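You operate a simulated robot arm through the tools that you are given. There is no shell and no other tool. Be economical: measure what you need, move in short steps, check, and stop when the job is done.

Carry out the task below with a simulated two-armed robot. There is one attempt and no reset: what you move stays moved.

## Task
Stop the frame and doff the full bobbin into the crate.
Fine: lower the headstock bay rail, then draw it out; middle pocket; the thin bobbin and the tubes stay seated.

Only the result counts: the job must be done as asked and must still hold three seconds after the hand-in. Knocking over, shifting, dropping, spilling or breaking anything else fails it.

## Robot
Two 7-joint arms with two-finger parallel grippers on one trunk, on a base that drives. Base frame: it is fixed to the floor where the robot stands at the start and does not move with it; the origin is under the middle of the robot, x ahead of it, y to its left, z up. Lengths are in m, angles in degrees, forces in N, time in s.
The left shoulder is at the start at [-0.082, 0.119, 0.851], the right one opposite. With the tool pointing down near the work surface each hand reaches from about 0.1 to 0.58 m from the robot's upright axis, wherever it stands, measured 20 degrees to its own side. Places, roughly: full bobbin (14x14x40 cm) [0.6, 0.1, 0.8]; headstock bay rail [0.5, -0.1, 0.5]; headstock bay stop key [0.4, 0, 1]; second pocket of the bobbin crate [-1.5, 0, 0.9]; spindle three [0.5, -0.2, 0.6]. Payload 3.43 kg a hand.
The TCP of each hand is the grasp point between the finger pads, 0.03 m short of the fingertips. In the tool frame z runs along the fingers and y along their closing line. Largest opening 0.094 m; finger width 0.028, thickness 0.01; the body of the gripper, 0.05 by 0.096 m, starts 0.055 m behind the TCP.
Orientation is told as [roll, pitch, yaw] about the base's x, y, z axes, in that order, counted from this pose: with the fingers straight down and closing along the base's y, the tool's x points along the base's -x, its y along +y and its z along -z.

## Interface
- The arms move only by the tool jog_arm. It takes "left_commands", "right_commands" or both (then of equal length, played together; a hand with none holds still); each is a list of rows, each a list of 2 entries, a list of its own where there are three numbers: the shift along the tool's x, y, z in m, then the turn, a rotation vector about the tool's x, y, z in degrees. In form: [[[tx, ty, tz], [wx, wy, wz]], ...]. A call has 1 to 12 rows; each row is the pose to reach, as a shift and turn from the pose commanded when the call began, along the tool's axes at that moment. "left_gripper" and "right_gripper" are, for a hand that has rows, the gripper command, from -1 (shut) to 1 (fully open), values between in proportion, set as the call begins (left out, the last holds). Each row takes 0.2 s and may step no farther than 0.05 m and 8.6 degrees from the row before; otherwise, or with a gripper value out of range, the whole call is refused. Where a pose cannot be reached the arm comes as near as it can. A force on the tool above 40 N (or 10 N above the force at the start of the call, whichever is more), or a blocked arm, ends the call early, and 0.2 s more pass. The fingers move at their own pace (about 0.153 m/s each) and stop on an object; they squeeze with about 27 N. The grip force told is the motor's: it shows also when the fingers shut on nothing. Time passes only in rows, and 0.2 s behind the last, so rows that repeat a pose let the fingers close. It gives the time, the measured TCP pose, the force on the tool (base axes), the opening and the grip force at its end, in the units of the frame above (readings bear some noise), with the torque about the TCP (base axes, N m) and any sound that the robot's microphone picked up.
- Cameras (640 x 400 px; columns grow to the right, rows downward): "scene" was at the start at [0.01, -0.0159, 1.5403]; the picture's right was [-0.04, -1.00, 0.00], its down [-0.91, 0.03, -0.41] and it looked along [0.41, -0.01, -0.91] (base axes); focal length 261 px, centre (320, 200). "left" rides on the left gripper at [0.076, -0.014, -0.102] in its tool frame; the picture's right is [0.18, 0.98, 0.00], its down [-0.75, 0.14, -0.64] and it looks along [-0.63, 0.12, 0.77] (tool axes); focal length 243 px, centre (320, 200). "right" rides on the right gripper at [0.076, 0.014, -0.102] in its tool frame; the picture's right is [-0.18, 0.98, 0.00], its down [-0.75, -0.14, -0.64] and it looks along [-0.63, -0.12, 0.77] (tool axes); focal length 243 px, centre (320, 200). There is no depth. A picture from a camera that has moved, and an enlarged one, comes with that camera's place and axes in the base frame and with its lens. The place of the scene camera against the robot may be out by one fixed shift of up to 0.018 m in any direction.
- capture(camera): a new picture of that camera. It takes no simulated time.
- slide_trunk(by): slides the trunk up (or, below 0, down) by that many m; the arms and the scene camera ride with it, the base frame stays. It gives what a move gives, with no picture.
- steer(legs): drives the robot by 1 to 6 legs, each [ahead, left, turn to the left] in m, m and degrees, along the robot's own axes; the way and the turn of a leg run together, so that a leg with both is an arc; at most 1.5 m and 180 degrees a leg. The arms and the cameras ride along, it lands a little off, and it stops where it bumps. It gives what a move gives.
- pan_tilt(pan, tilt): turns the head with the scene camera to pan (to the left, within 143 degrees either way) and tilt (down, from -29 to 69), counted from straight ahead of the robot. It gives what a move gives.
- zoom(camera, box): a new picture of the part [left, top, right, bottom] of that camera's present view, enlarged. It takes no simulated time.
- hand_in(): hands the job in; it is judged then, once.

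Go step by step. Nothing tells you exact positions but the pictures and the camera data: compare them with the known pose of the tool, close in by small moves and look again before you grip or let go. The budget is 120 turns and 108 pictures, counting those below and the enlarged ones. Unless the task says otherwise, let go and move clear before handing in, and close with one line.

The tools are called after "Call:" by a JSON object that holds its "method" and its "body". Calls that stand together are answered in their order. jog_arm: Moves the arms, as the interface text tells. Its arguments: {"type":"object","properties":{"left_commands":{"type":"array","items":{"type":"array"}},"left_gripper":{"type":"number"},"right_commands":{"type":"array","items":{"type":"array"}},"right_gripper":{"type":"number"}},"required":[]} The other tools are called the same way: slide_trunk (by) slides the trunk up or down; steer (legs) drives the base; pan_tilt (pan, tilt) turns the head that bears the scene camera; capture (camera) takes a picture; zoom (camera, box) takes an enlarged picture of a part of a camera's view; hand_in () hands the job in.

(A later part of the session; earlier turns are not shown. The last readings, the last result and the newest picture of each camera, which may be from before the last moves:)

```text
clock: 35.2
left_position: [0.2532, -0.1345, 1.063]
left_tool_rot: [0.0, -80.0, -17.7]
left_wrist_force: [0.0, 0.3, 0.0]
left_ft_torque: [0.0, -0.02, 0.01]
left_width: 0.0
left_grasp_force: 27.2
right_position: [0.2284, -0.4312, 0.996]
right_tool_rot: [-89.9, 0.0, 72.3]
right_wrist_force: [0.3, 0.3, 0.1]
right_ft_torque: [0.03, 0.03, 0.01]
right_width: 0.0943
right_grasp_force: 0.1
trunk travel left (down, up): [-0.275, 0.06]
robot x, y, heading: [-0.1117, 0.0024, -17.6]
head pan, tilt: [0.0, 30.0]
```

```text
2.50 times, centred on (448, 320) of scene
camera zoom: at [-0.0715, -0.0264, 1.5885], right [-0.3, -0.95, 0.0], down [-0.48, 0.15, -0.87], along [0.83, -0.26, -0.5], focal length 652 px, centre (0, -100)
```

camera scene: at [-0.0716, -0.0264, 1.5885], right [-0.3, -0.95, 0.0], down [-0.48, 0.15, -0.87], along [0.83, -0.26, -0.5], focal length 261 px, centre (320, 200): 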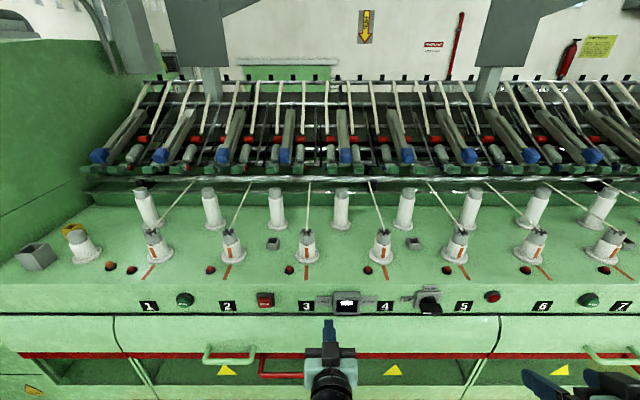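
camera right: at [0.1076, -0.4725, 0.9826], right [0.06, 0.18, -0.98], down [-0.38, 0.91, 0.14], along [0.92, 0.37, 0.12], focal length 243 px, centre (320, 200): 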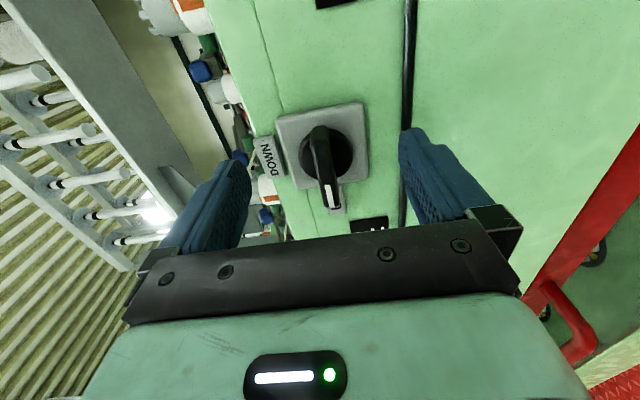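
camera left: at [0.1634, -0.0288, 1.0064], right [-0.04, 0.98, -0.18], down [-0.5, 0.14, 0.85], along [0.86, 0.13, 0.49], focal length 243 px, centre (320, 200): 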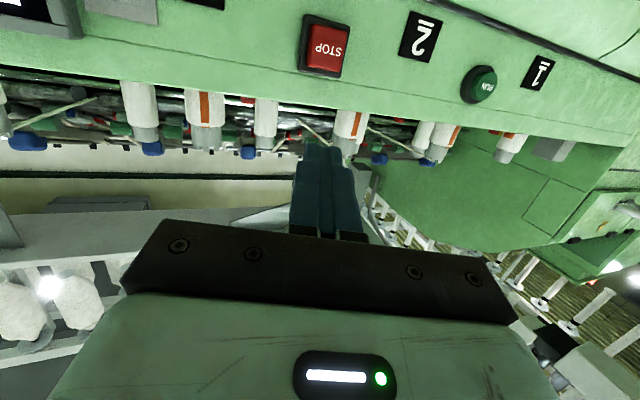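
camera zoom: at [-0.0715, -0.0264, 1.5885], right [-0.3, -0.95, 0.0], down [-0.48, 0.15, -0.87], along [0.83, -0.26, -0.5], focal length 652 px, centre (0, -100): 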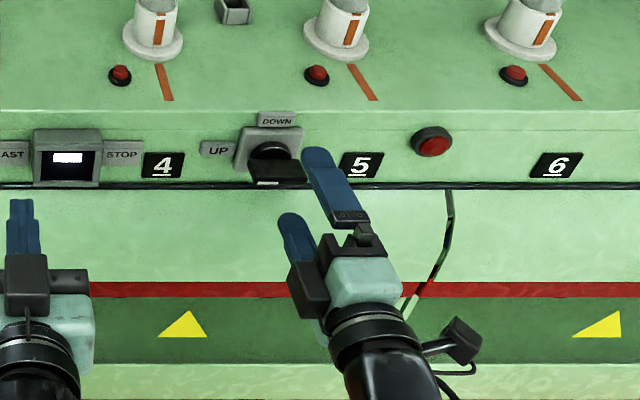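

Pivot is at about v=-0.299, z=0.995, u≈0.50. I shift slightly left, advance, and close on the bar.

Call:
{"method": "jog_arm", "body": {"right_commands": [[[-0.008, 0.001, 0.01], [0, 0, 0]], [[-0.008, 0.001, 0.02], [0, 0, 0]]]}}

Call:
{"method": "jog_arm", "body": {"right_commands": [[[0, 0, 0], [0, 0, 0]], [[0, 0, 0], [0, 0, 0]], [[0, 0, 0], [0, 0, 0]]], "right_gripper": -1}}

Call:
{"method": "capture", "body": {"camera": "right"}}

```text
clock: 35.8
left_position: [0.2521, -0.1333, 1.0631]
left_tool_rot: [0.0, -79.9, -17.7]
left_wrist_force: [-0.7, -0.1, 0.4]
left_ft_torque: [-0.02, 0.01, 0.03]
left_width: 0.0
left_grasp_force: 27.4
right_position: [0.2489, -0.4289, 0.997]
right_tool_rot: [-90.0, 0.0, 72.4]
right_wrist_force: [-1.5, -0.1, -0.4]
right_ft_torque: [0.01, -0.02, -0.02]
right_width: 0.0941
right_grasp_force: 0.1
trunk travel left (down, up): [-0.275, 0.06]
robot x, y, heading: [-0.111, 0.0038, -17.7]
head pan, tilt: [0.0, 30.0]
```

```text
clock: 36.6
left_position: [0.2527, -0.1346, 1.063]
left_tool_rot: [0.0, -79.9, -17.7]
left_wrist_force: [0.8, -0.4, 0.8]
left_ft_torque: [-0.02, 0.02, 0.0]
left_width: 0.0
left_grasp_force: 26.7
right_position: [0.2497, -0.4282, 0.9953]
right_tool_rot: [-89.7, -0.1, 72.5]
right_wrist_force: [0.2, 2.4, -10.5]
right_ft_torque: [-0.18, -0.23, -0.49]
right_width: 0.0122
right_grasp_force: 44.9
trunk travel left (down, up): [-0.275, 0.06]
robot x, y, heading: [-0.1103, 0.0023, -17.9]
head pan, tilt: [0.0, 30.0]
```

```text
68 pictures are left
camera right: at [0.1285, -0.47, 0.9821], right [0.05, 0.18, -0.98], down [-0.38, 0.91, 0.14], along [0.92, 0.37, 0.12], focal length 243 px, centre (320, 200)
```

right: 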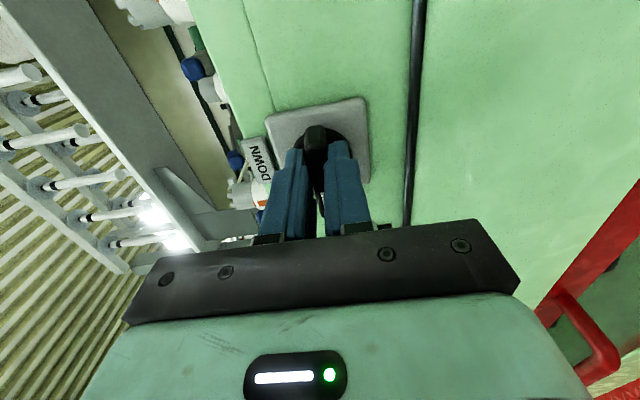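

The bar is gripped. I turn it clockwise a bit and check torque and motion.

Call:
{"method": "jog_arm", "body": {"right_commands": [[[0, 0.002, 0], [0, 0, 7]], [[0, 0.002, 0], [0, 0, 14]], [[0, 0.002, 0], [0, 0, 21]], [[0, 0.002, 0], [0, 0, 28]]]}}

Call:
{"method": "capture", "body": {"camera": "right"}}

```text
clock: 37.6
left_position: [0.2549, -0.1348, 1.0631]
left_tool_rot: [0.1, -79.9, -17.6]
left_wrist_force: [0.7, -0.2, -0.4]
left_ft_torque: [0.0, 0.01, -0.01]
left_width: 0.0002
left_grasp_force: 27.3
right_position: [0.2506, -0.4281, 0.9918]
right_tool_rot: [-89.3, -28.2, 72.2]
right_wrist_force: [9.0, 2.4, -27.1]
right_ft_torque: [-0.43, -0.7, 0.91]
right_width: 0.0124
right_grasp_force: 44.8
trunk travel left (down, up): [-0.275, 0.06]
robot x, y, heading: [-0.1117, 0.0006, -17.6]
head pan, tilt: [0.0, 30.0]
```

```text
67 pictures are left
camera right: at [0.1332, -0.4543, 0.9446], right [0.18, 0.6, -0.78], down [-0.43, 0.76, 0.49], along [0.89, 0.25, 0.39], focal length 243 px, centre (320, 200)
```

right: 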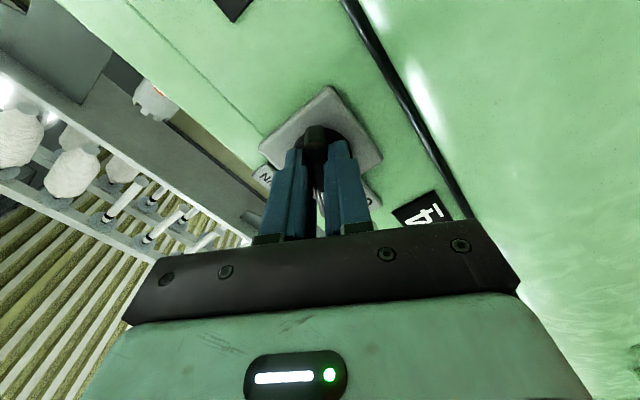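

The bar follows. I ease the hand down 5 mm to relieve the load and continue turning.

Call:
{"method": "jog_arm", "body": {"right_commands": [[[0.0025, 0.0045, 0], [0, 0, 0]], [[0.0025, 0.0045, 0], [0, 0, 8]], [[0.0025, 0.0045, 0], [0, 0, 16]], [[0.0025, 0.0045, 0], [0, 0, 24]]]}}

```text
clock: 38.6
left_position: [0.2533, -0.1329, 1.063]
left_tool_rot: [-0.2, -79.9, -17.3]
left_wrist_force: [-0.3, -0.3, 0.7]
left_ft_torque: [0.02, -0.01, -0.02]
left_width: 0.0
left_grasp_force: 27.2
right_position: [0.2508, -0.4254, 0.9896]
right_tool_rot: [-89.5, -52.1, 72.3]
right_wrist_force: [4.1, 15.0, -22.0]
right_ft_torque: [-0.53, -0.98, 0.69]
right_width: 0.0122
right_grasp_force: 45.4
trunk travel left (down, up): [-0.275, 0.06]
robot x, y, heading: [-0.1106, 0.0026, -17.7]
head pan, tilt: [0.0, 30.0]
```

Call:
{"method": "jog_arm", "body": {"right_commands": [[[0.0013, 0.0049, 0], [0, 0, 0]], [[0.0013, 0.0049, 0], [0, 0, 8]], [[0.0013, 0.0049, 0], [0, 0, 16]], [[0.0013, 0.0049, 0], [0, 0, 24]], [[0.0013, 0.0049, 0], [0, 0, 32]], [[0.0013, 0.0049, 0], [0, 0, 38]]]}}

Call:
{"method": "capture", "body": {"camera": "right"}}

Call:
{"method": "capture", "body": {"camera": "scene"}}

```text
clock: 40.0
left_position: [0.2536, -0.1314, 1.0621]
left_tool_rot: [-0.7, -80.0, -16.8]
left_wrist_force: [0.1, -0.1, 0.6]
left_ft_torque: [0.02, -0.02, -0.01]
left_width: 0.0004
left_grasp_force: 27.5
right_position: [0.2521, -0.4201, 0.9882]
right_tool_rot: [-119.7, -90.0, 102.6]
right_wrist_force: [7.9, 25.7, -9.3]
right_ft_torque: [-0.41, -0.51, -0.23]
right_width: 0.0125
right_grasp_force: 44.7
trunk travel left (down, up): [-0.275, 0.06]
robot x, y, heading: [-0.11, 0.0004, -17.6]
head pan, tilt: [0.0, 30.0]
```

```text
66 pictures are left
camera right: at [0.158, -0.3769, 0.9112], right [0.29, 0.94, 0.18], down [-0.66, 0.05, 0.75], along [0.7, -0.34, 0.63], focal length 243 px, centre (320, 200)
```

right: 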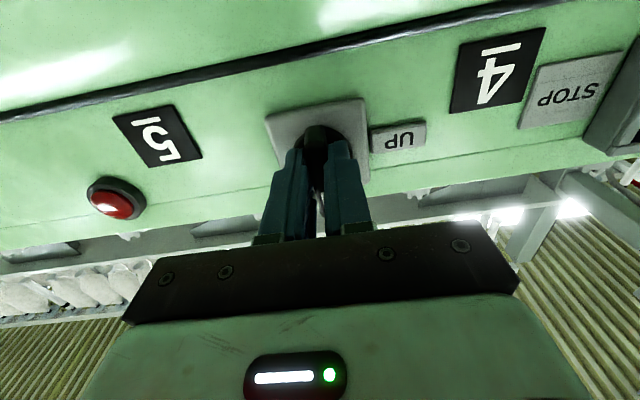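

```text
65 pictures are left
camera scene: at [-0.0695, -0.0227, 1.5885], right [-0.3, -0.95, 0.0], down [-0.48, 0.15, -0.87], along [0.82, -0.26, -0.5], focal length 261 px, centre (320, 200)
```

scene: 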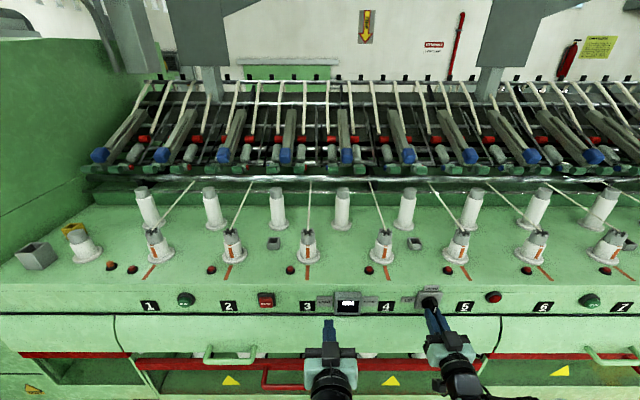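

The selector is turned to DOWN. I release, back off and look.

Call:
{"method": "jog_arm", "body": {"right_commands": [[[0, 0, 0], [0, 0, 0]], [[0, 0, 0], [0, 0, 0]], [[0, 0, -0.05], [0, 0, 0]], [[0, 0, -0.1], [0, 0, 0]], [[0, 0, -0.1], [0, 0, 0]]], "right_gripper": 1}}

Call:
{"method": "capture", "body": {"camera": "right"}}

Call:
{"method": "zoom", "body": {"camera": "scene", "box": [120, 250, 500, 400]}}

```text
clock: 41.2
left_position: [0.2533, -0.1336, 1.0629]
left_tool_rot: [0.1, -79.9, -17.8]
left_wrist_force: [-0.3, 0.2, 0.8]
left_ft_torque: [-0.03, 0.0, 0.03]
left_width: 0.0
left_grasp_force: 27.3
right_position: [0.1511, -0.3964, 0.9869]
right_tool_rot: [-133.9, -90.1, 116.1]
right_wrist_force: [0.6, -0.5, -0.2]
right_ft_torque: [-0.02, -0.01, 0.0]
right_width: 0.0939
right_grasp_force: 0.0
trunk travel left (down, up): [-0.275, 0.06]
robot x, y, heading: [-0.1117, 0.0013, -17.5]
head pan, tilt: [0.0, 30.0]
```

```text
64 pictures are left
camera right: at [0.0583, -0.3519, 0.9099], right [0.3, 0.94, 0.18], down [-0.65, 0.06, 0.75], along [0.69, -0.35, 0.63], focal length 243 px, centre (320, 200)
```

right: 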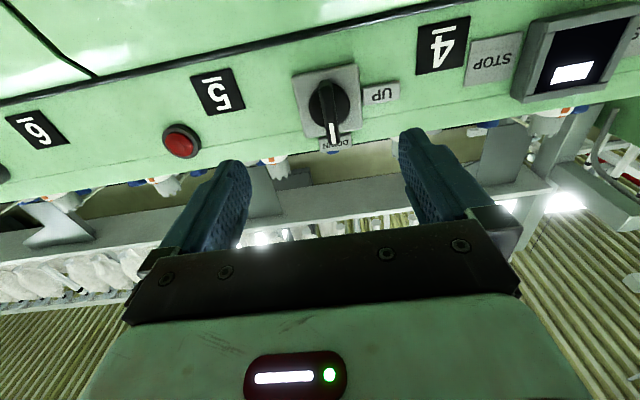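

```text
1.68 times, centred on (310, 325) of scene
camera zoom: at [-0.0711, -0.0268, 1.5885], right [-0.3, -0.95, 0.0], down [-0.48, 0.15, -0.87], along [0.83, -0.26, -0.5], focal length 439 px, centre (337, -10)
```

zoom: 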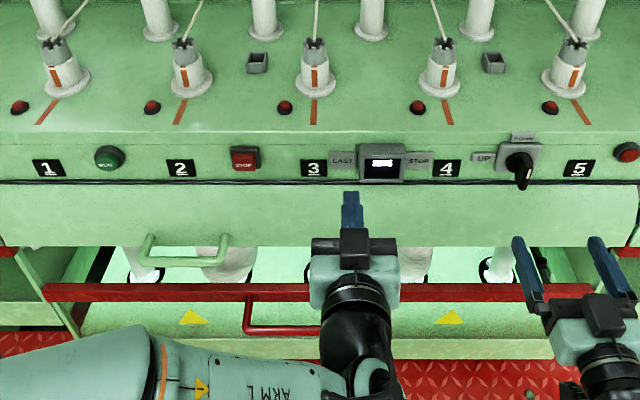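

Selector stays at DOWN and the red bar has dropped, opening the bay. I back up and lower the trunk for a look inside.

Call:
{"method": "steer", "body": {"legs": [[-0.35, 0.3, 0]]}}

Call:
{"method": "slide_trunk", "body": {"by": -0.25}}

Call:
{"method": "capture", "body": {"camera": "scene"}}

```text
clock: 44.4
left_position: [0.0123, 0.2446, 1.0622]
left_tool_rot: [-0.1, -80.0, -18.3]
left_wrist_force: [0.4, 0.0, -0.6]
left_ft_torque: [0.0, -0.03, 0.0]
left_width: 0.0
left_grasp_force: 27.1
right_position: [-0.0892, -0.017, 0.9856]
right_tool_rot: [-163.5, -90.0, 145.2]
right_wrist_force: [0.1, 0.2, -0.2]
right_ft_torque: [0.02, 0.02, 0.01]
right_width: 0.0941
right_grasp_force: 0.1
trunk travel left (down, up): [-0.275, 0.06]
robot x, y, heading: [-0.3456, 0.3848, -18.2]
head pan, tilt: [0.0, 30.0]
```

```text
clock: 47.0
left_position: [0.0131, 0.2444, 0.8134]
left_tool_rot: [0.0, -80.0, -18.3]
left_wrist_force: [-0.8, -0.4, -0.4]
left_ft_torque: [0.01, 0.0, -0.01]
left_width: 0.0
left_grasp_force: 27.4
right_position: [-0.0899, -0.0166, 0.7359]
right_tool_rot: [-174.9, -89.9, 156.5]
right_wrist_force: [0.9, -0.4, -0.4]
right_ft_torque: [0.0, 0.03, 0.04]
right_width: 0.0939
right_grasp_force: 0.1
trunk travel left (down, up): [-0.025, 0.31]
robot x, y, heading: [-0.3517, 0.3854, -18.5]
head pan, tilt: [0.0, 30.0]
```

```text
62 pictures are left
camera scene: at [-0.2657, 0.3412, 1.3304], right [-0.31, -0.95, 0.0], down [-0.47, 0.16, -0.87], along [0.82, -0.27, -0.5], focal length 261 px, centre (320, 200)
```

scene: 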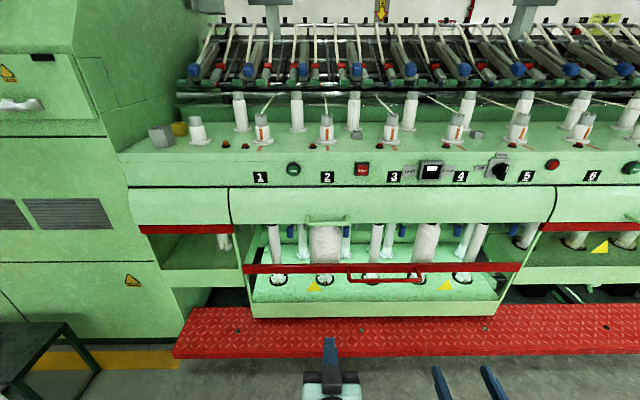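

Call:
{"method": "zoom", "body": {"camera": "scene", "box": [220, 200, 540, 330]}}

Call:
{"method": "zoom", "body": {"camera": "scene", "box": [250, 205, 400, 299]}}

```text
2.00 times, centred on (380, 265) of scene
camera zoom: at [-0.2657, 0.3412, 1.3304], right [-0.31, -0.95, 0.0], down [-0.47, 0.16, -0.87], along [0.82, -0.27, -0.5], focal length 521 px, centre (200, 70)
```

zoom: 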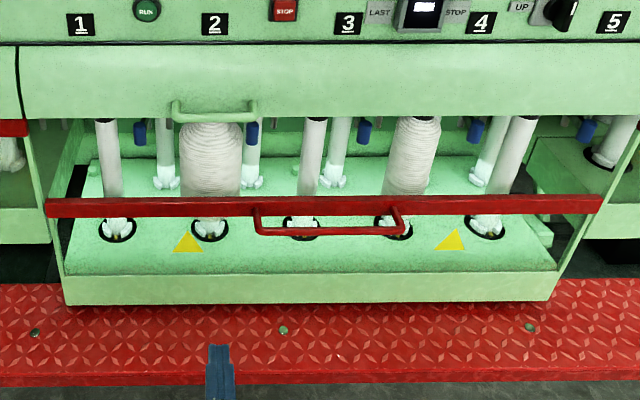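

```text
4.26 times, centred on (325, 252) of scene
camera zoom: at [-0.2657, 0.3412, 1.3304], right [-0.31, -0.95, 0.0], down [-0.47, 0.16, -0.87], along [0.82, -0.27, -0.5], focal length 1109 px, centre (299, -21)
```

zoom: 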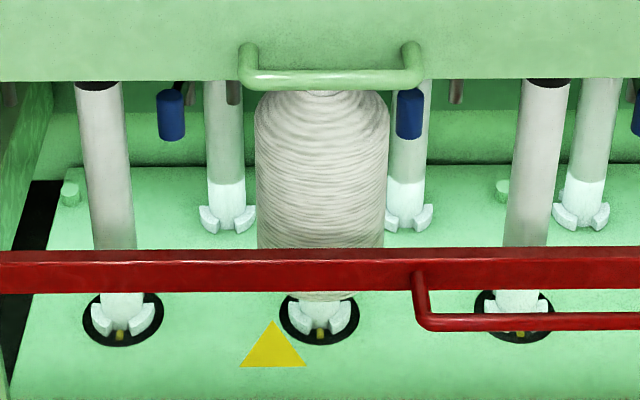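

The whole bobbin rail has dropped ~0.2 m; now it must be drawn out by the red handle (centre near spindle 3). I shift the robot right and ready the right hand with fingers above/below the bar.

Call:
{"method": "steer", "body": {"legs": [[0, -0.12, 0.8]]}}

Call:
{"method": "jog_arm", "body": {"right_commands": [[[0.01, 0, 0], [0, 0, -8.2]], [[0.02, 0, 0], [0, 0, -16.4]], [[0.03, 0, 0], [0, 0, -24.6]], [[0.04, 0, 0], [0, 0, -32.8]], [[0.05, 0, 0], [0, 0, -41]], [[0.06, 0, 0], [0, 0, -49.2]], [[0.07, 0, 0], [0, 0, -57.4]], [[0.08, 0, 0], [0, 0, -65.6]], [[0.09, 0, 0], [0, 0, -73.8]], [[0.1, 0, 0], [0, 0, -82]], [[0.11, 0, 0], [0, 0, -90]]]}}

Call:
{"method": "capture", "body": {"camera": "right"}}

Call:
{"method": "capture", "body": {"camera": "scene"}}

```text
clock: 48.7
left_position: [-0.0234, 0.1338, 0.8135]
left_tool_rot: [0.1, -80.1, -17.7]
left_wrist_force: [0.3, -0.5, -0.1]
left_ft_torque: [-0.04, 0.03, 0.04]
left_width: 0.0
left_grasp_force: 27.2
right_position: [-0.1224, -0.1298, 0.7365]
right_tool_rot: [143.8, -90.0, -161.4]
right_wrist_force: [-0.3, -0.1, 0.1]
right_ft_torque: [-0.01, -0.01, 0.03]
right_width: 0.094
right_grasp_force: 0.0
trunk travel left (down, up): [-0.025, 0.31]
robot x, y, heading: [-0.3858, 0.2692, -17.4]
head pan, tilt: [0.0, 30.0]
```

```text
clock: 51.1
left_position: [-0.0226, 0.1332, 0.8138]
left_tool_rot: [0.1, -80.0, -17.5]
left_wrist_force: [0.0, -1.0, -1.0]
left_ft_torque: [-0.02, 0.0, 0.03]
left_width: 0.0001
left_grasp_force: 26.8
right_position: [-0.1221, -0.1277, 0.6271]
right_tool_rot: [-90.0, 0.1, 72.5]
right_wrist_force: [-0.3, 0.2, -0.2]
right_ft_torque: [0.01, 0.0, 0.02]
right_width: 0.0938
right_grasp_force: 0.0
trunk travel left (down, up): [-0.025, 0.31]
robot x, y, heading: [-0.3864, 0.269, -17.7]
head pan, tilt: [0.0, 30.0]
```

```text
59 pictures are left
camera right: at [-0.2427, -0.1709, 0.6121], right [0.06, 0.17, -0.98], down [-0.39, 0.91, 0.14], along [0.92, 0.37, 0.12], focal length 243 px, centre (320, 200)
```

right: 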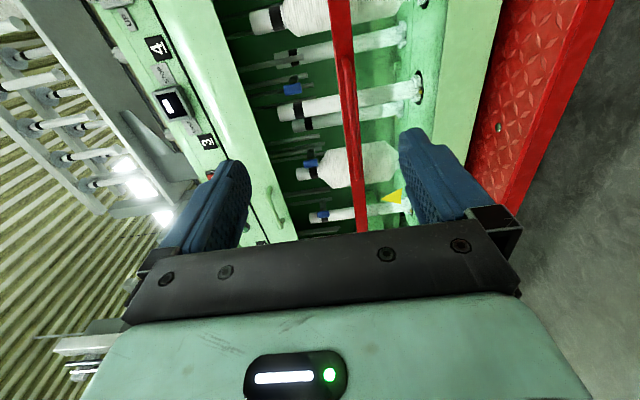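

```text
58 pictures are left
camera scene: at [-0.3026, 0.2265, 1.3303], right [-0.3, -0.95, 0.0], down [-0.48, 0.15, -0.87], along [0.83, -0.26, -0.5], focal length 261 px, centre (320, 200)
```

scene: 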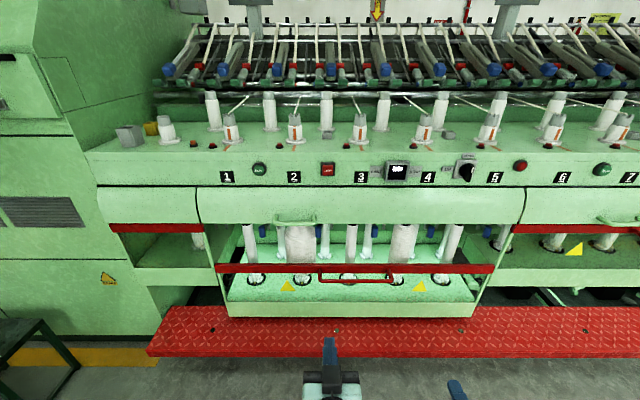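

Call:
{"method": "zoom", "body": {"camera": "right", "box": [240, 0, 480, 240]}}

Call:
{"method": "zoom", "body": {"camera": "scene", "box": [200, 200, 500, 330]}}

```text
1.67 times, centred on (360, 120) of right
camera zoom: at [-0.2427, -0.1709, 0.6121], right [0.06, 0.17, -0.98], down [-0.39, 0.91, 0.14], along [0.92, 0.37, 0.12], focal length 404 px, centre (253, 333)
```

zoom: 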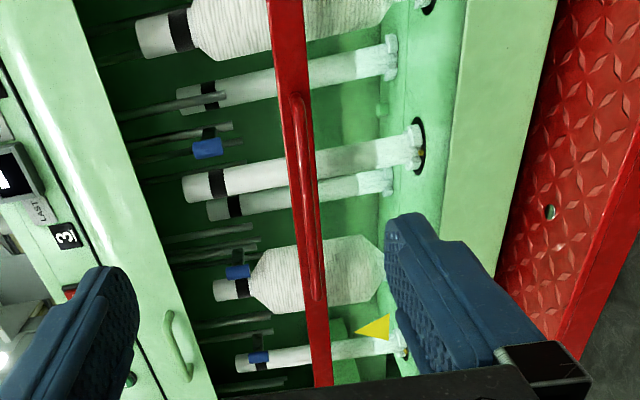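

```text
2.13 times, centred on (350, 265) of scene
camera zoom: at [-0.3026, 0.2265, 1.3303], right [-0.3, -0.95, 0.0], down [-0.48, 0.15, -0.87], along [0.83, -0.26, -0.5], focal length 556 px, centre (256, 61)
```

zoom: 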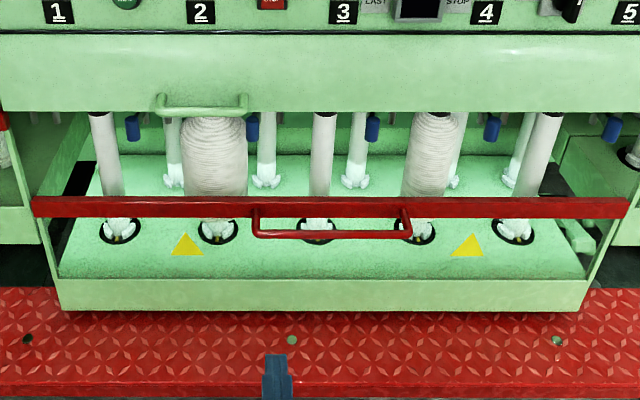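

Handle bar is near U=0.333, V=-0.015, z=0.58 in frame-aligned terms. I lift the left hand clear, align the right hand and drive ahead 0.25.

Call:
{"method": "jog_arm", "body": {"right_commands": [[[-0.036, 0.012, 0], [0, 0, 0]], [[-0.072, 0.024, 0], [0, 0, 0]], [[-0.108, 0.036, 0], [0, 0, 0]], [[-0.144, 0.046, 0], [0, 0, 0]], [[-0.144, 0.046, 0], [0, 0, 0]]], "left_commands": [[[-0.045, 0, -0.02], [0, 0, 0]], [[-0.09, 0, -0.04], [0, 0, 0]], [[-0.135, 0, -0.06], [0, 0, 0]], [[-0.18, 0, -0.08], [0, 0, 0]], [[-0.2, 0, -0.1], [0, 0, 0]]]}}

Call:
{"method": "steer", "body": {"legs": [[0.25, 0, 0]]}}

Call:
{"method": "capture", "body": {"camera": "right"}}

Call:
{"method": "capture", "body": {"camera": "scene"}}

```text
clock: 52.3
left_position: [-0.0814, 0.1572, 1.0267]
left_tool_rot: [0.3, -80.0, -17.8]
left_wrist_force: [0.1, -1.0, -0.9]
left_ft_torque: [0.0, 0.02, -0.02]
left_width: 0.0
left_grasp_force: 27.4
right_position: [-0.0802, 0.0078, 0.5795]
right_tool_rot: [-90.0, -0.1, 72.6]
right_wrist_force: [0.5, -0.4, 0.2]
right_ft_torque: [-0.01, 0.03, -0.02]
right_width: 0.094
right_grasp_force: 0.1
trunk travel left (down, up): [-0.025, 0.31]
robot x, y, heading: [-0.3852, 0.2683, -17.6]
head pan, tilt: [0.0, 30.0]
```

```text
clock: 54.1
left_position: [0.1583, 0.0841, 1.0261]
left_tool_rot: [0.0, -80.1, -17.1]
left_wrist_force: [0.1, -0.2, -0.3]
left_ft_torque: [-0.02, 0.02, 0.0]
left_width: 0.0
left_grasp_force: 26.9
right_position: [0.1606, -0.0649, 0.5799]
right_tool_rot: [-90.0, -0.1, 72.8]
right_wrist_force: [-0.4, 0.2, -0.5]
right_ft_torque: [-0.01, -0.01, 0.02]
right_width: 0.0938
right_grasp_force: 0.1
trunk travel left (down, up): [-0.025, 0.31]
robot x, y, heading: [-0.1449, 0.1926, -17.2]
head pan, tilt: [0.0, 30.0]
```

```text
55 pictures are left
camera right: at [0.041, -0.1078, 0.5655], right [0.05, 0.18, -0.98], down [-0.39, 0.91, 0.14], along [0.92, 0.38, 0.12], focal length 243 px, centre (320, 200)
```

right: 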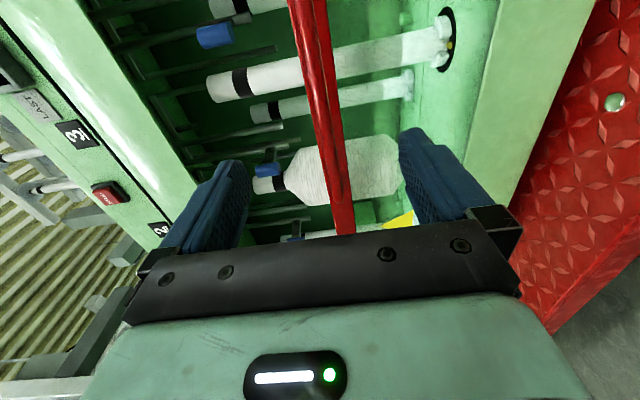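

```text
54 pictures are left
camera scene: at [-0.0632, 0.1526, 1.3303], right [-0.29, -0.96, 0.0], down [-0.48, 0.15, -0.87], along [0.83, -0.25, -0.5], focal length 261 px, centre (320, 200)
```

scene: 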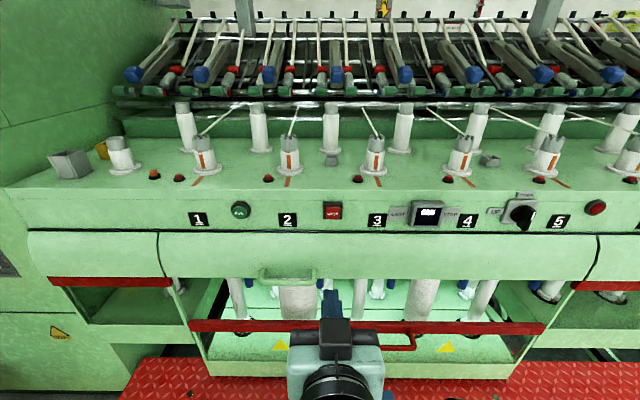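

Call:
{"method": "zoom", "body": {"camera": "right", "box": [220, 0, 460, 240]}}

```text
1.67 times, centred on (340, 120) of right
camera zoom: at [0.041, -0.1078, 0.5655], right [0.05, 0.18, -0.98], down [-0.39, 0.91, 0.14], along [0.92, 0.38, 0.12], focal length 404 px, centre (287, 333)
```

zoom: 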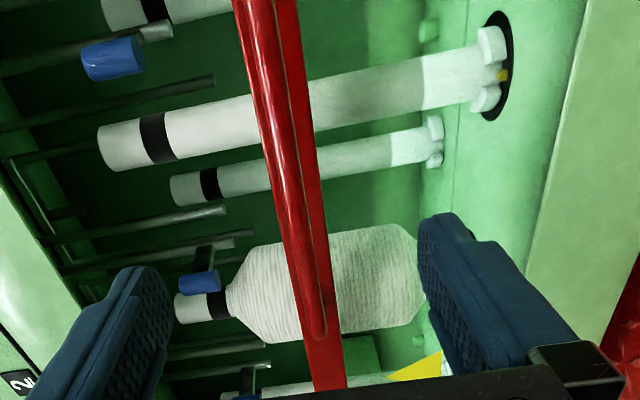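

The handle aligns at z≈0.582. I advance 0.15 and close on it.

Call:
{"method": "jog_arm", "body": {"right_commands": [[[0, -0.002, 0.05], [0, 0, 0]], [[0, -0.002, 0.1], [0, 0, 0]], [[0, -0.002, 0.13], [0, 0, 0]], [[0, -0.002, 0.15], [0, 0, 0]]]}}

Call:
{"method": "capture", "body": {"camera": "right"}}

```text
clock: 55.1
left_position: [0.1579, 0.0838, 1.0275]
left_tool_rot: [0.0, -80.0, -17.2]
left_wrist_force: [0.2, 0.3, -0.1]
left_ft_torque: [-0.01, -0.01, 0.01]
left_width: 0.0
left_grasp_force: 26.9
right_position: [0.3051, -0.1091, 0.5796]
right_tool_rot: [-90.0, 0.0, 72.8]
right_wrist_force: [0.8, -0.2, 0.2]
right_ft_torque: [0.02, -0.02, 0.03]
right_width: 0.094
right_grasp_force: 0.1
trunk travel left (down, up): [-0.025, 0.31]
robot x, y, heading: [-0.1478, 0.1957, -17.2]
head pan, tilt: [0.0, 30.0]
```

```text
52 pictures are left
camera right: at [0.1847, -0.1515, 0.5655], right [0.05, 0.18, -0.98], down [-0.39, 0.91, 0.14], along [0.92, 0.38, 0.12], focal length 243 px, centre (320, 200)
```

right: 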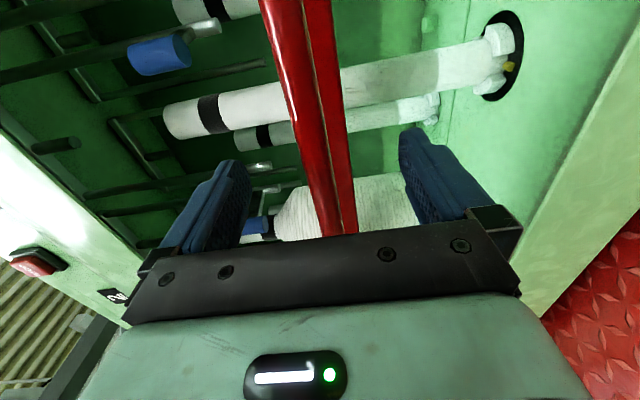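

Call:
{"method": "jog_arm", "body": {"right_commands": [[[0, 0, 0.006], [0, 0, 0]], [[0, 0, 0.006], [0, 0, 0]], [[0, 0, 0.006], [0, 0, 0]], [[0, 0, 0.006], [0, 0, 0]]], "right_gripper": -1}}

Call:
{"method": "capture", "body": {"camera": "right"}}

```text
clock: 56.1
left_position: [0.1595, 0.0845, 1.0261]
left_tool_rot: [0.0, -80.1, -17.1]
left_wrist_force: [-0.3, -0.6, -0.4]
left_ft_torque: [0.0, -0.02, 0.0]
left_width: 0.0
left_grasp_force: 27.3
right_position: [0.3116, -0.1109, 0.5815]
right_tool_rot: [-89.7, 0.0, 72.8]
right_wrist_force: [-1.0, 0.9, -6.2]
right_ft_torque: [0.0, 0.06, -0.43]
right_width: 0.0157
right_grasp_force: 45.1
trunk travel left (down, up): [-0.025, 0.31]
robot x, y, heading: [-0.1459, 0.1916, -17.1]
head pan, tilt: [0.0, 30.0]
```

```text
51 pictures are left
camera right: at [0.1894, -0.1533, 0.5658], right [0.05, 0.18, -0.98], down [-0.39, 0.91, 0.14], along [0.92, 0.38, 0.12], focal length 243 px, centre (320, 200)
```

right: 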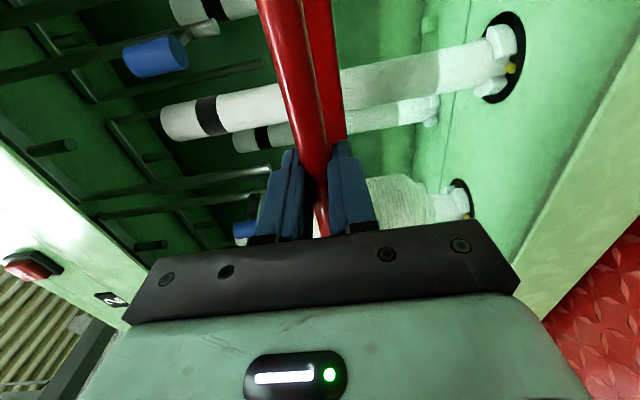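

The handle is held. I pull slowly.

Call:
{"method": "jog_arm", "body": {"right_commands": [[[0, 0.001, -0.01], [0, 0, 0]], [[0, 0.001, -0.025], [0, 0, 0]], [[0, 0.001, -0.04], [0, 0, 0]], [[0, 0.001, -0.055], [0, 0, 0]]]}}

Call:
{"method": "capture", "body": {"camera": "scene"}}

```text
clock: 57.1
left_position: [0.159, 0.0835, 1.0274]
left_tool_rot: [-0.1, -79.9, -17.1]
left_wrist_force: [-0.1, 0.8, 0.6]
left_ft_torque: [0.02, 0.01, -0.02]
left_width: 0.0002
left_grasp_force: 27.5
right_position: [0.2575, -0.0938, 0.581]
right_tool_rot: [-90.0, 0.0, 72.9]
right_wrist_force: [1.6, 2.0, -5.3]
right_ft_torque: [-0.03, 0.18, -1.14]
right_width: 0.0157
right_grasp_force: 45.2
trunk travel left (down, up): [-0.025, 0.31]
robot x, y, heading: [-0.1472, 0.1949, -17.1]
head pan, tilt: [0.0, 30.0]
```

```text
50 pictures are left
camera scene: at [-0.0631, 0.1527, 1.3303], right [-0.29, -0.96, 0.0], down [-0.48, 0.15, -0.87], along [0.83, -0.25, -0.5], focal length 261 px, centre (320, 200)
```

scene: 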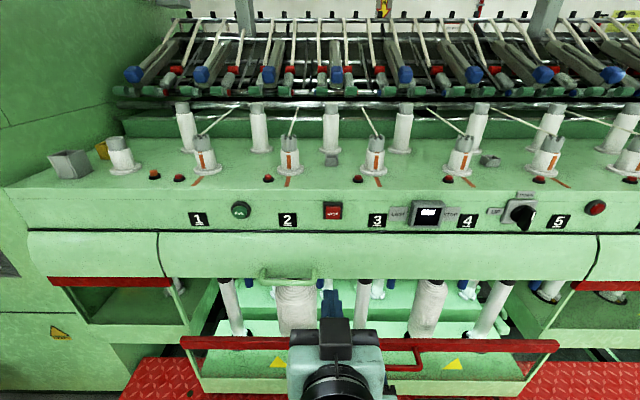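

The rail slides out smoothly. I keep pulling gently.

Call:
{"method": "jog_arm", "body": {"right_commands": [[[0, 0.001, -0.012], [0, 0, 0]], [[0, 0.001, -0.027], [0, 0, 0]], [[0, 0.001, -0.042], [0, 0, 0]], [[0, 0.001, -0.057], [0, 0, 0]], [[0, 0.001, -0.072], [0, 0, 0]], [[0, 0.001, -0.087], [0, 0, 0]], [[0, 0.001, -0.102], [0, 0, 0]], [[0, 0.001, -0.115], [0, 0, 0]], [[0, 0.001, -0.12], [0, 0, 0]]]}}

Call:
{"method": "capture", "body": {"camera": "scene"}}

```text
clock: 59.1
left_position: [0.1588, 0.0848, 1.0275]
left_tool_rot: [-0.3, -79.9, -16.9]
left_wrist_force: [-0.7, 0.6, -0.1]
left_ft_torque: [-0.04, 0.01, -0.02]
left_width: 0.0
left_grasp_force: 27.1
right_position: [0.1447, -0.0574, 0.5797]
right_tool_rot: [-90.1, -0.1, 73.1]
right_wrist_force: [8.0, 12.8, 2.6]
right_ft_torque: [-0.19, 0.01, 0.79]
right_width: 0.0156
right_grasp_force: 45.0
trunk travel left (down, up): [-0.025, 0.31]
robot x, y, heading: [-0.15, 0.1937, -16.9]
head pan, tilt: [0.0, 30.0]
```

```text
49 pictures are left
camera scene: at [-0.063, 0.1538, 1.3303], right [-0.29, -0.96, 0.0], down [-0.48, 0.15, -0.87], along [0.83, -0.25, -0.5], focal length 261 px, centre (320, 200)
```

scene: 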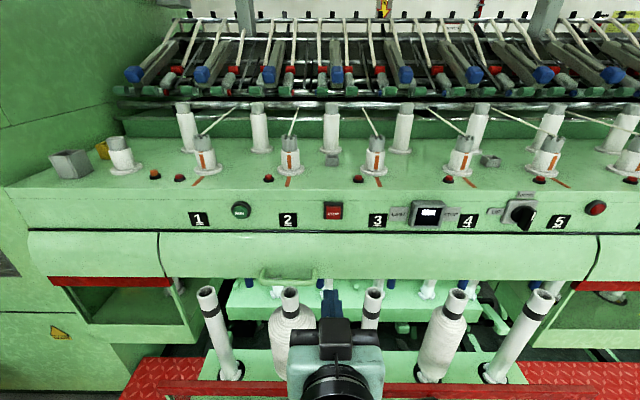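

Call:
{"method": "jog_arm", "body": {"right_commands": [[[-0.004, 0, -0.005], [0, 0, 0]], [[-0.004, 0, -0.02], [0, 0, 0]], [[-0.004, 0, -0.035], [0, 0, 0]], [[-0.004, 0, -0.05], [0, 0, 0]], [[-0.005, 0, -0.065], [0, 0, 0]], [[-0.005, 0, -0.08], [0, 0, 0]]]}}

Call:
{"method": "capture", "body": {"camera": "scene"}}

```text
clock: 60.0
left_position: [0.158, 0.0843, 1.0265]
left_tool_rot: [-0.2, -80.1, -17.0]
left_wrist_force: [-0.3, -0.3, -0.1]
left_ft_torque: [-0.01, 0.0, 0.04]
left_width: 0.0002
left_grasp_force: 26.7
right_position: [0.1141, -0.0503, 0.5803]
right_tool_rot: [-91.4, 0.4, 72.4]
right_wrist_force: [-4.4, 1.9, 7.0]
right_ft_torque: [0.4, -0.07, -0.4]
right_width: 0.0156
right_grasp_force: 45.1
right hand out of reach, approached as far as the arm can: row 3, 4
trunk travel left (down, up): [-0.025, 0.31]
robot x, y, heading: [-0.1473, 0.1928, -16.8]
head pan, tilt: [0.0, 30.0]
stopped in row 4 (right hand): the force on the tool passed its limit at 48 N (the readings are from after the stop); the commanded pose is now the measured one
```

```text
48 pictures are left
camera scene: at [-0.064, 0.1528, 1.3303], right [-0.29, -0.96, 0.0], down [-0.48, 0.15, -0.87], along [0.83, -0.26, -0.5], focal length 261 px, centre (320, 200)
```

scene: 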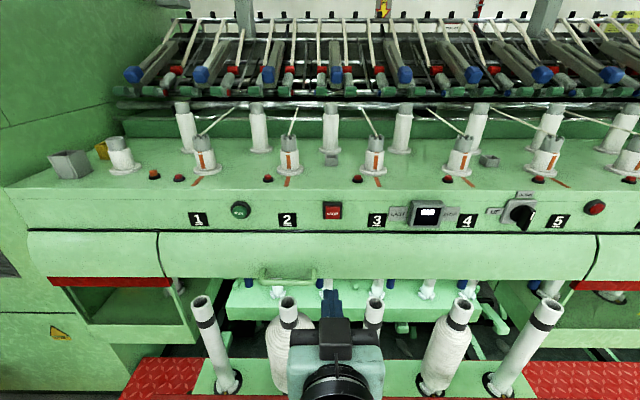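

The right arm is folded to its limit, so I pull the last bit by reversing the base.

Call:
{"method": "steer", "body": {"legs": [[-0.07, 0, 0]]}}

Call:
{"method": "capture", "body": {"camera": "scene"}}

```text
clock: 61.0
left_position: [0.0909, 0.1049, 1.0264]
left_tool_rot: [-0.1, -79.9, -16.9]
left_wrist_force: [-0.3, -0.7, 0.2]
left_ft_torque: [0.0, 0.02, 0.0]
left_width: 0.0
left_grasp_force: 27.6
right_position: [0.0479, -0.027, 0.58]
right_tool_rot: [-91.3, 0.2, 72.6]
right_wrist_force: [-1.4, 6.5, 13.7]
right_ft_torque: [0.49, -0.32, 0.35]
right_width: 0.0157
right_grasp_force: 44.7
trunk travel left (down, up): [-0.025, 0.31]
robot x, y, heading: [-0.2094, 0.2126, -17.0]
head pan, tilt: [0.0, 30.0]
```

```text
47 pictures are left
camera scene: at [-0.131, 0.1738, 1.3304], right [-0.29, -0.96, 0.0], down [-0.48, 0.15, -0.87], along [0.83, -0.26, -0.5], focal length 261 px, centre (320, 200)
```

scene: 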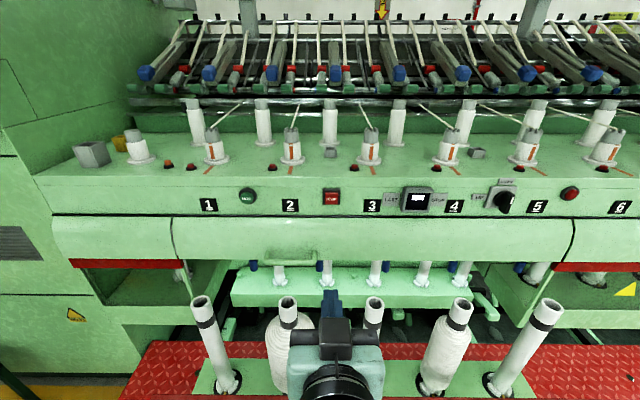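

Call:
{"method": "steer", "body": {"legs": [[-0.06, 0, 0]]}}

Call:
{"method": "capture", "body": {"camera": "scene"}}

```text
clock: 61.9
left_position: [0.0596, 0.1145, 1.0258]
left_tool_rot: [0.0, -80.0, -17.1]
left_wrist_force: [-0.2, 0.4, -0.3]
left_ft_torque: [0.04, -0.01, 0.0]
left_width: 0.0
left_grasp_force: 27.1
right_position: [0.0215, -0.0186, 0.5795]
right_tool_rot: [-91.9, 0.0, 72.7]
right_wrist_force: [0.3, -0.8, -0.1]
right_ft_torque: [0.01, 0.0, 0.01]
right_width: 0.0001
right_grasp_force: 32.7
trunk travel left (down, up): [-0.025, 0.31]
robot x, y, heading: [-0.2464, 0.2242, -17.3]
head pan, tilt: [0.0, 30.0]
stopped in leg 1: the force on the tool passed its limit at 132 N (the readings are from after the stop); the commanded pose is now the measured one
```

```text
46 pictures are left
camera scene: at [-0.1619, 0.1829, 1.3303], right [-0.29, -0.96, 0.0], down [-0.48, 0.15, -0.87], along [0.83, -0.25, -0.5], focal length 261 px, centre (320, 200)
```

scene: 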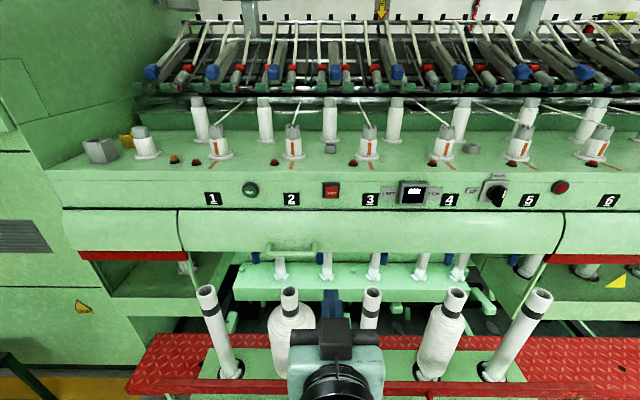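

The rail reached its end stop and my hand slid off the handle; bobbins still seated. I withdraw the right hand and raise the left for a look at the full bobbin on spindle 2.

Call:
{"method": "steer", "body": {"legs": [[-0.1, 0, 0]]}}

Call:
{"method": "jog_arm", "body": {"right_commands": [[[0.03, -0.03, 0], [0, 0, 0]], [[0.06, -0.06, 0], [0, 0, 0]], [[0.09, -0.09, 0], [0, 0, 0]], [[0.12, -0.12, 0], [0, 0, 0]], [[0.15, -0.15, 0], [0, 0, 0]], [[0.18, -0.18, 0], [0, 0, 0]]]}}

Call:
{"method": "capture", "body": {"camera": "right"}}

Call:
{"method": "capture", "body": {"camera": "scene"}}

```text
clock: 63.0
left_position: [-0.0368, 0.1432, 1.027]
left_tool_rot: [0.0, -80.0, -17.2]
left_wrist_force: [0.0, 0.1, 0.2]
left_ft_torque: [0.03, -0.01, -0.02]
left_width: 0.0
left_grasp_force: 27.0
right_position: [-0.0751, 0.0117, 0.5804]
right_tool_rot: [-91.9, -0.1, 72.6]
right_wrist_force: [-0.5, 0.7, -0.3]
right_ft_torque: [-0.01, 0.05, 0.0]
right_width: 0.0
right_grasp_force: 32.4
trunk travel left (down, up): [-0.025, 0.31]
robot x, y, heading: [-0.3373, 0.255, -17.0]
head pan, tilt: [0.0, 30.0]
```

```text
clock: 64.4
left_position: [-0.0377, 0.1445, 1.0277]
left_tool_rot: [0.0, -80.0, -17.2]
left_wrist_force: [1.0, 0.0, -0.2]
left_ft_torque: [-0.01, 0.0, 0.03]
left_width: 0.0
left_grasp_force: 26.9
right_position: [-0.1275, -0.1649, 0.7575]
right_tool_rot: [-91.9, 0.0, 72.7]
right_wrist_force: [0.0, 0.3, -0.8]
right_ft_torque: [-0.03, 0.01, 0.0]
right_width: 0.0
right_grasp_force: 33.2
right hand out of reach, approached as far as the arm can: row 1, 2, 3, 4, 5, 6
trunk travel left (down, up): [-0.025, 0.31]
robot x, y, heading: [-0.3408, 0.2531, -17.1]
head pan, tilt: [0.0, 30.0]
```

```text
45 pictures are left
camera right: at [-0.2471, -0.2067, 0.7398], right [0.09, 0.17, -0.98], down [-0.39, 0.91, 0.12], along [0.92, 0.38, 0.14], focal length 243 px, centre (320, 200)
```

right: 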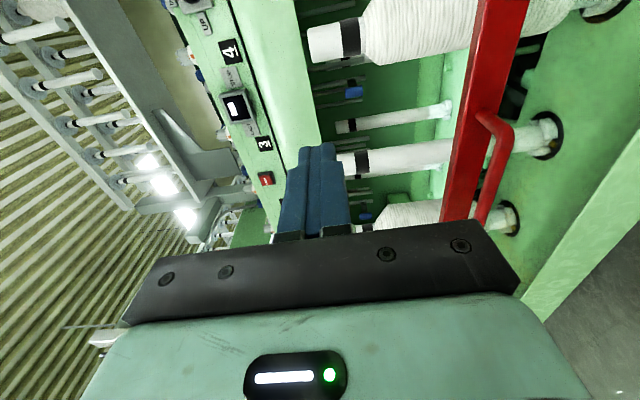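

```text
44 pictures are left
camera scene: at [-0.2584, 0.2124, 1.3304], right [-0.3, -0.96, 0.0], down [-0.48, 0.15, -0.87], along [0.83, -0.26, -0.5], focal length 261 px, centre (320, 200)
```

scene: 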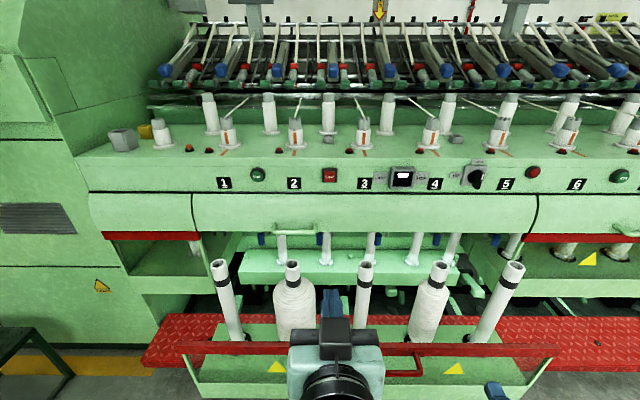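

The rail is out. I bring the left hand near the full bobbin, gaze level, gripper open, to locate its neck.

Call:
{"method": "jog_arm", "body": {"left_commands": [[[0.037, 0.02, 0.006], [0, 7.5, 0]], [[0.074, 0.04, 0.013], [0, 15, 0]], [[0.111, 0.06, 0.02], [0, 22.5, 0]], [[0.148, 0.08, 0.026], [0, 30, 0]], [[0.148, 0.08, 0.026], [0, 30, 0]]], "left_gripper": 1}}

Call:
{"method": "capture", "body": {"camera": "left"}}

Call:
{"method": "zoom", "body": {"camera": "scene", "box": [200, 200, 456, 400]}}

```text
clock: 65.6
left_position: [-0.014, 0.2178, 0.8726]
left_tool_rot: [-0.1, -49.9, -17.2]
left_wrist_force: [0.6, 0.4, -0.4]
left_ft_torque: [-0.01, 0.0, 0.03]
left_width: 0.0939
left_grasp_force: 0.1
right_position: [-0.126, -0.1644, 0.7589]
right_tool_rot: [-91.9, 0.1, 72.7]
right_wrist_force: [-0.6, -0.4, -0.2]
right_ft_torque: [-0.01, -0.01, 0.02]
right_width: 0.0002
right_grasp_force: 33.1
trunk travel left (down, up): [-0.025, 0.31]
robot x, y, heading: [-0.3394, 0.2563, -17.1]
head pan, tilt: [0.0, 30.0]
```

```text
43 pictures are left
camera left: at [-0.1378, 0.242, 0.8805], right [0.18, 0.97, -0.14], down [0.04, 0.14, 0.99], along [0.98, -0.18, -0.01], focal length 243 px, centre (320, 200)
```

left: 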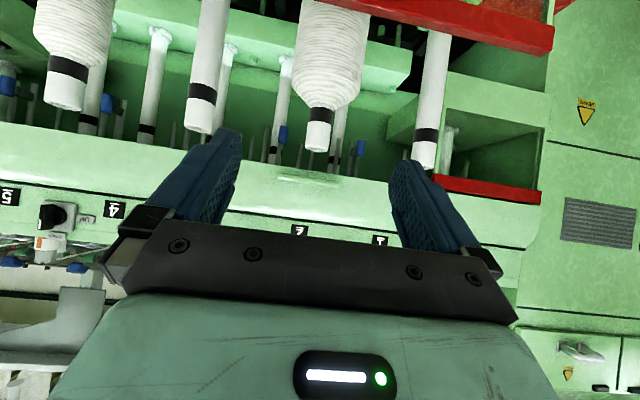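

```text
2.00 times, centred on (328, 300) of scene
camera zoom: at [-0.2582, 0.2124, 1.3304], right [-0.3, -0.96, 0.0], down [-0.48, 0.15, -0.87], along [0.83, -0.26, -0.5], focal length 521 px, centre (304, 0)
```

zoom: 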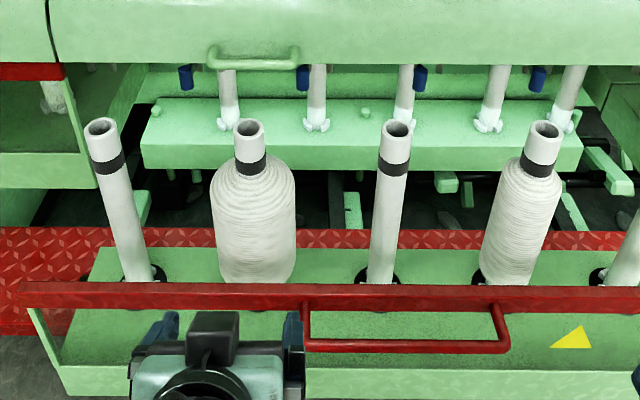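

The full bobbin's neck is near U=0.269, V≈0.215, top z≈0.773. I raise the trunk, drive ahead and level the left hand in front of the neck.

Call:
{"method": "slide_trunk", "body": {"by": 0.25}}

Call:
{"method": "steer", "body": {"legs": [[0.2, 0, -0.5]]}}

Call:
{"method": "jog_arm", "body": {"left_commands": [[[0.025, 0, -0.0], [0, -4, 0]], [[0.06, 0, 0.02], [0, -8, 0]], [[0.09, 0, 0.05], [0, -12, 0]], [[0.12, 0, 0.08], [0, -16, 0]], [[0.15, 0, 0.11], [0, -20, 0]], [[0.18, 0, 0.14], [0, -24, 0]], [[0.2, 0, 0.17], [0, -28, 0]], [[0.22, 0, 0.19], [0, -32, 0]], [[0.22, 0, 0.19], [0, -38, 0]]]}}

Call:
{"method": "capture", "body": {"camera": "scene"}}

Call:
{"method": "capture", "body": {"camera": "left"}}

```text
clock: 68.2
left_position: [-0.0122, 0.2201, 1.1269]
left_tool_rot: [0.1, -50.0, -17.3]
left_wrist_force: [0.3, 0.2, -0.4]
left_ft_torque: [-0.01, 0.02, 0.01]
left_width: 0.0938
left_grasp_force: 0.1
right_position: [-0.1276, -0.1675, 1.0149]
right_tool_rot: [-92.5, 0.0, 72.5]
right_wrist_force: [-0.4, -0.1, -0.2]
right_ft_torque: [-0.03, -0.04, -0.02]
right_width: 0.0
right_grasp_force: 32.8
trunk travel left (down, up): [-0.275, 0.06]
robot x, y, heading: [-0.3392, 0.2543, -17.1]
head pan, tilt: [0.0, 30.0]
```

```text
clock: 69.8
left_position: [0.1778, 0.1579, 1.1273]
left_tool_rot: [0.1, -50.0, -17.6]
left_wrist_force: [0.2, -1.0, 0.5]
left_ft_torque: [0.02, -0.02, 0.03]
left_width: 0.0941
left_grasp_force: 0.0
right_position: [0.0617, -0.2289, 1.0146]
right_tool_rot: [-92.5, 0.0, 72.2]
right_wrist_force: [-0.5, -0.7, -0.8]
right_ft_torque: [0.03, 0.01, 0.0]
right_width: 0.0003
right_grasp_force: 32.6
trunk travel left (down, up): [-0.275, 0.06]
robot x, y, heading: [-0.1525, 0.1928, -17.6]
head pan, tilt: [0.0, 30.0]
```

```text
clock: 71.8
left_position: [0.1864, 0.1549, 0.8388]
left_tool_rot: [2.0, -88.0, -19.6]
left_wrist_force: [-0.5, 0.2, 0.5]
left_ft_torque: [0.01, 0.03, -0.02]
left_width: 0.094
left_grasp_force: 0.1
left hand out of reach, approached as far as the arm can: row 4, 5, 6, 7, 9
right_position: [0.0608, -0.2302, 1.0154]
right_tool_rot: [-92.5, 0.0, 72.2]
right_wrist_force: [-0.3, -0.1, -0.1]
right_ft_torque: [0.02, -0.01, 0.02]
right_width: 0.0
right_grasp_force: 32.6
trunk travel left (down, up): [-0.275, 0.06]
robot x, y, heading: [-0.15, 0.1927, -17.5]
head pan, tilt: [0.0, 30.0]
```

```text
41 pictures are left
camera scene: at [-0.1124, 0.1647, 1.5886], right [-0.3, -0.95, 0.0], down [-0.48, 0.15, -0.87], along [0.83, -0.26, -0.5], focal length 261 px, centre (320, 200)
```

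scene: 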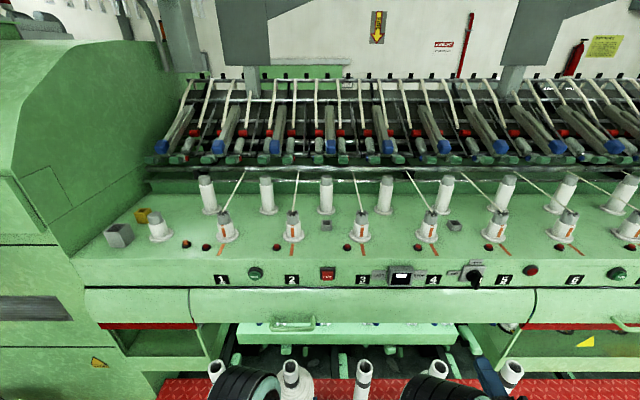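

```text
40 pictures are left
camera left: at [0.0823, 0.1741, 0.7671], right [0.29, 0.94, -0.18], down [-0.54, 0.32, 0.78], along [0.79, -0.13, 0.6], focal length 243 px, centre (320, 200)
```

left: 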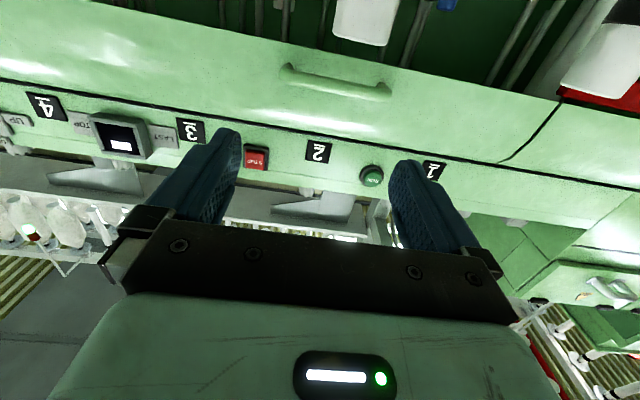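

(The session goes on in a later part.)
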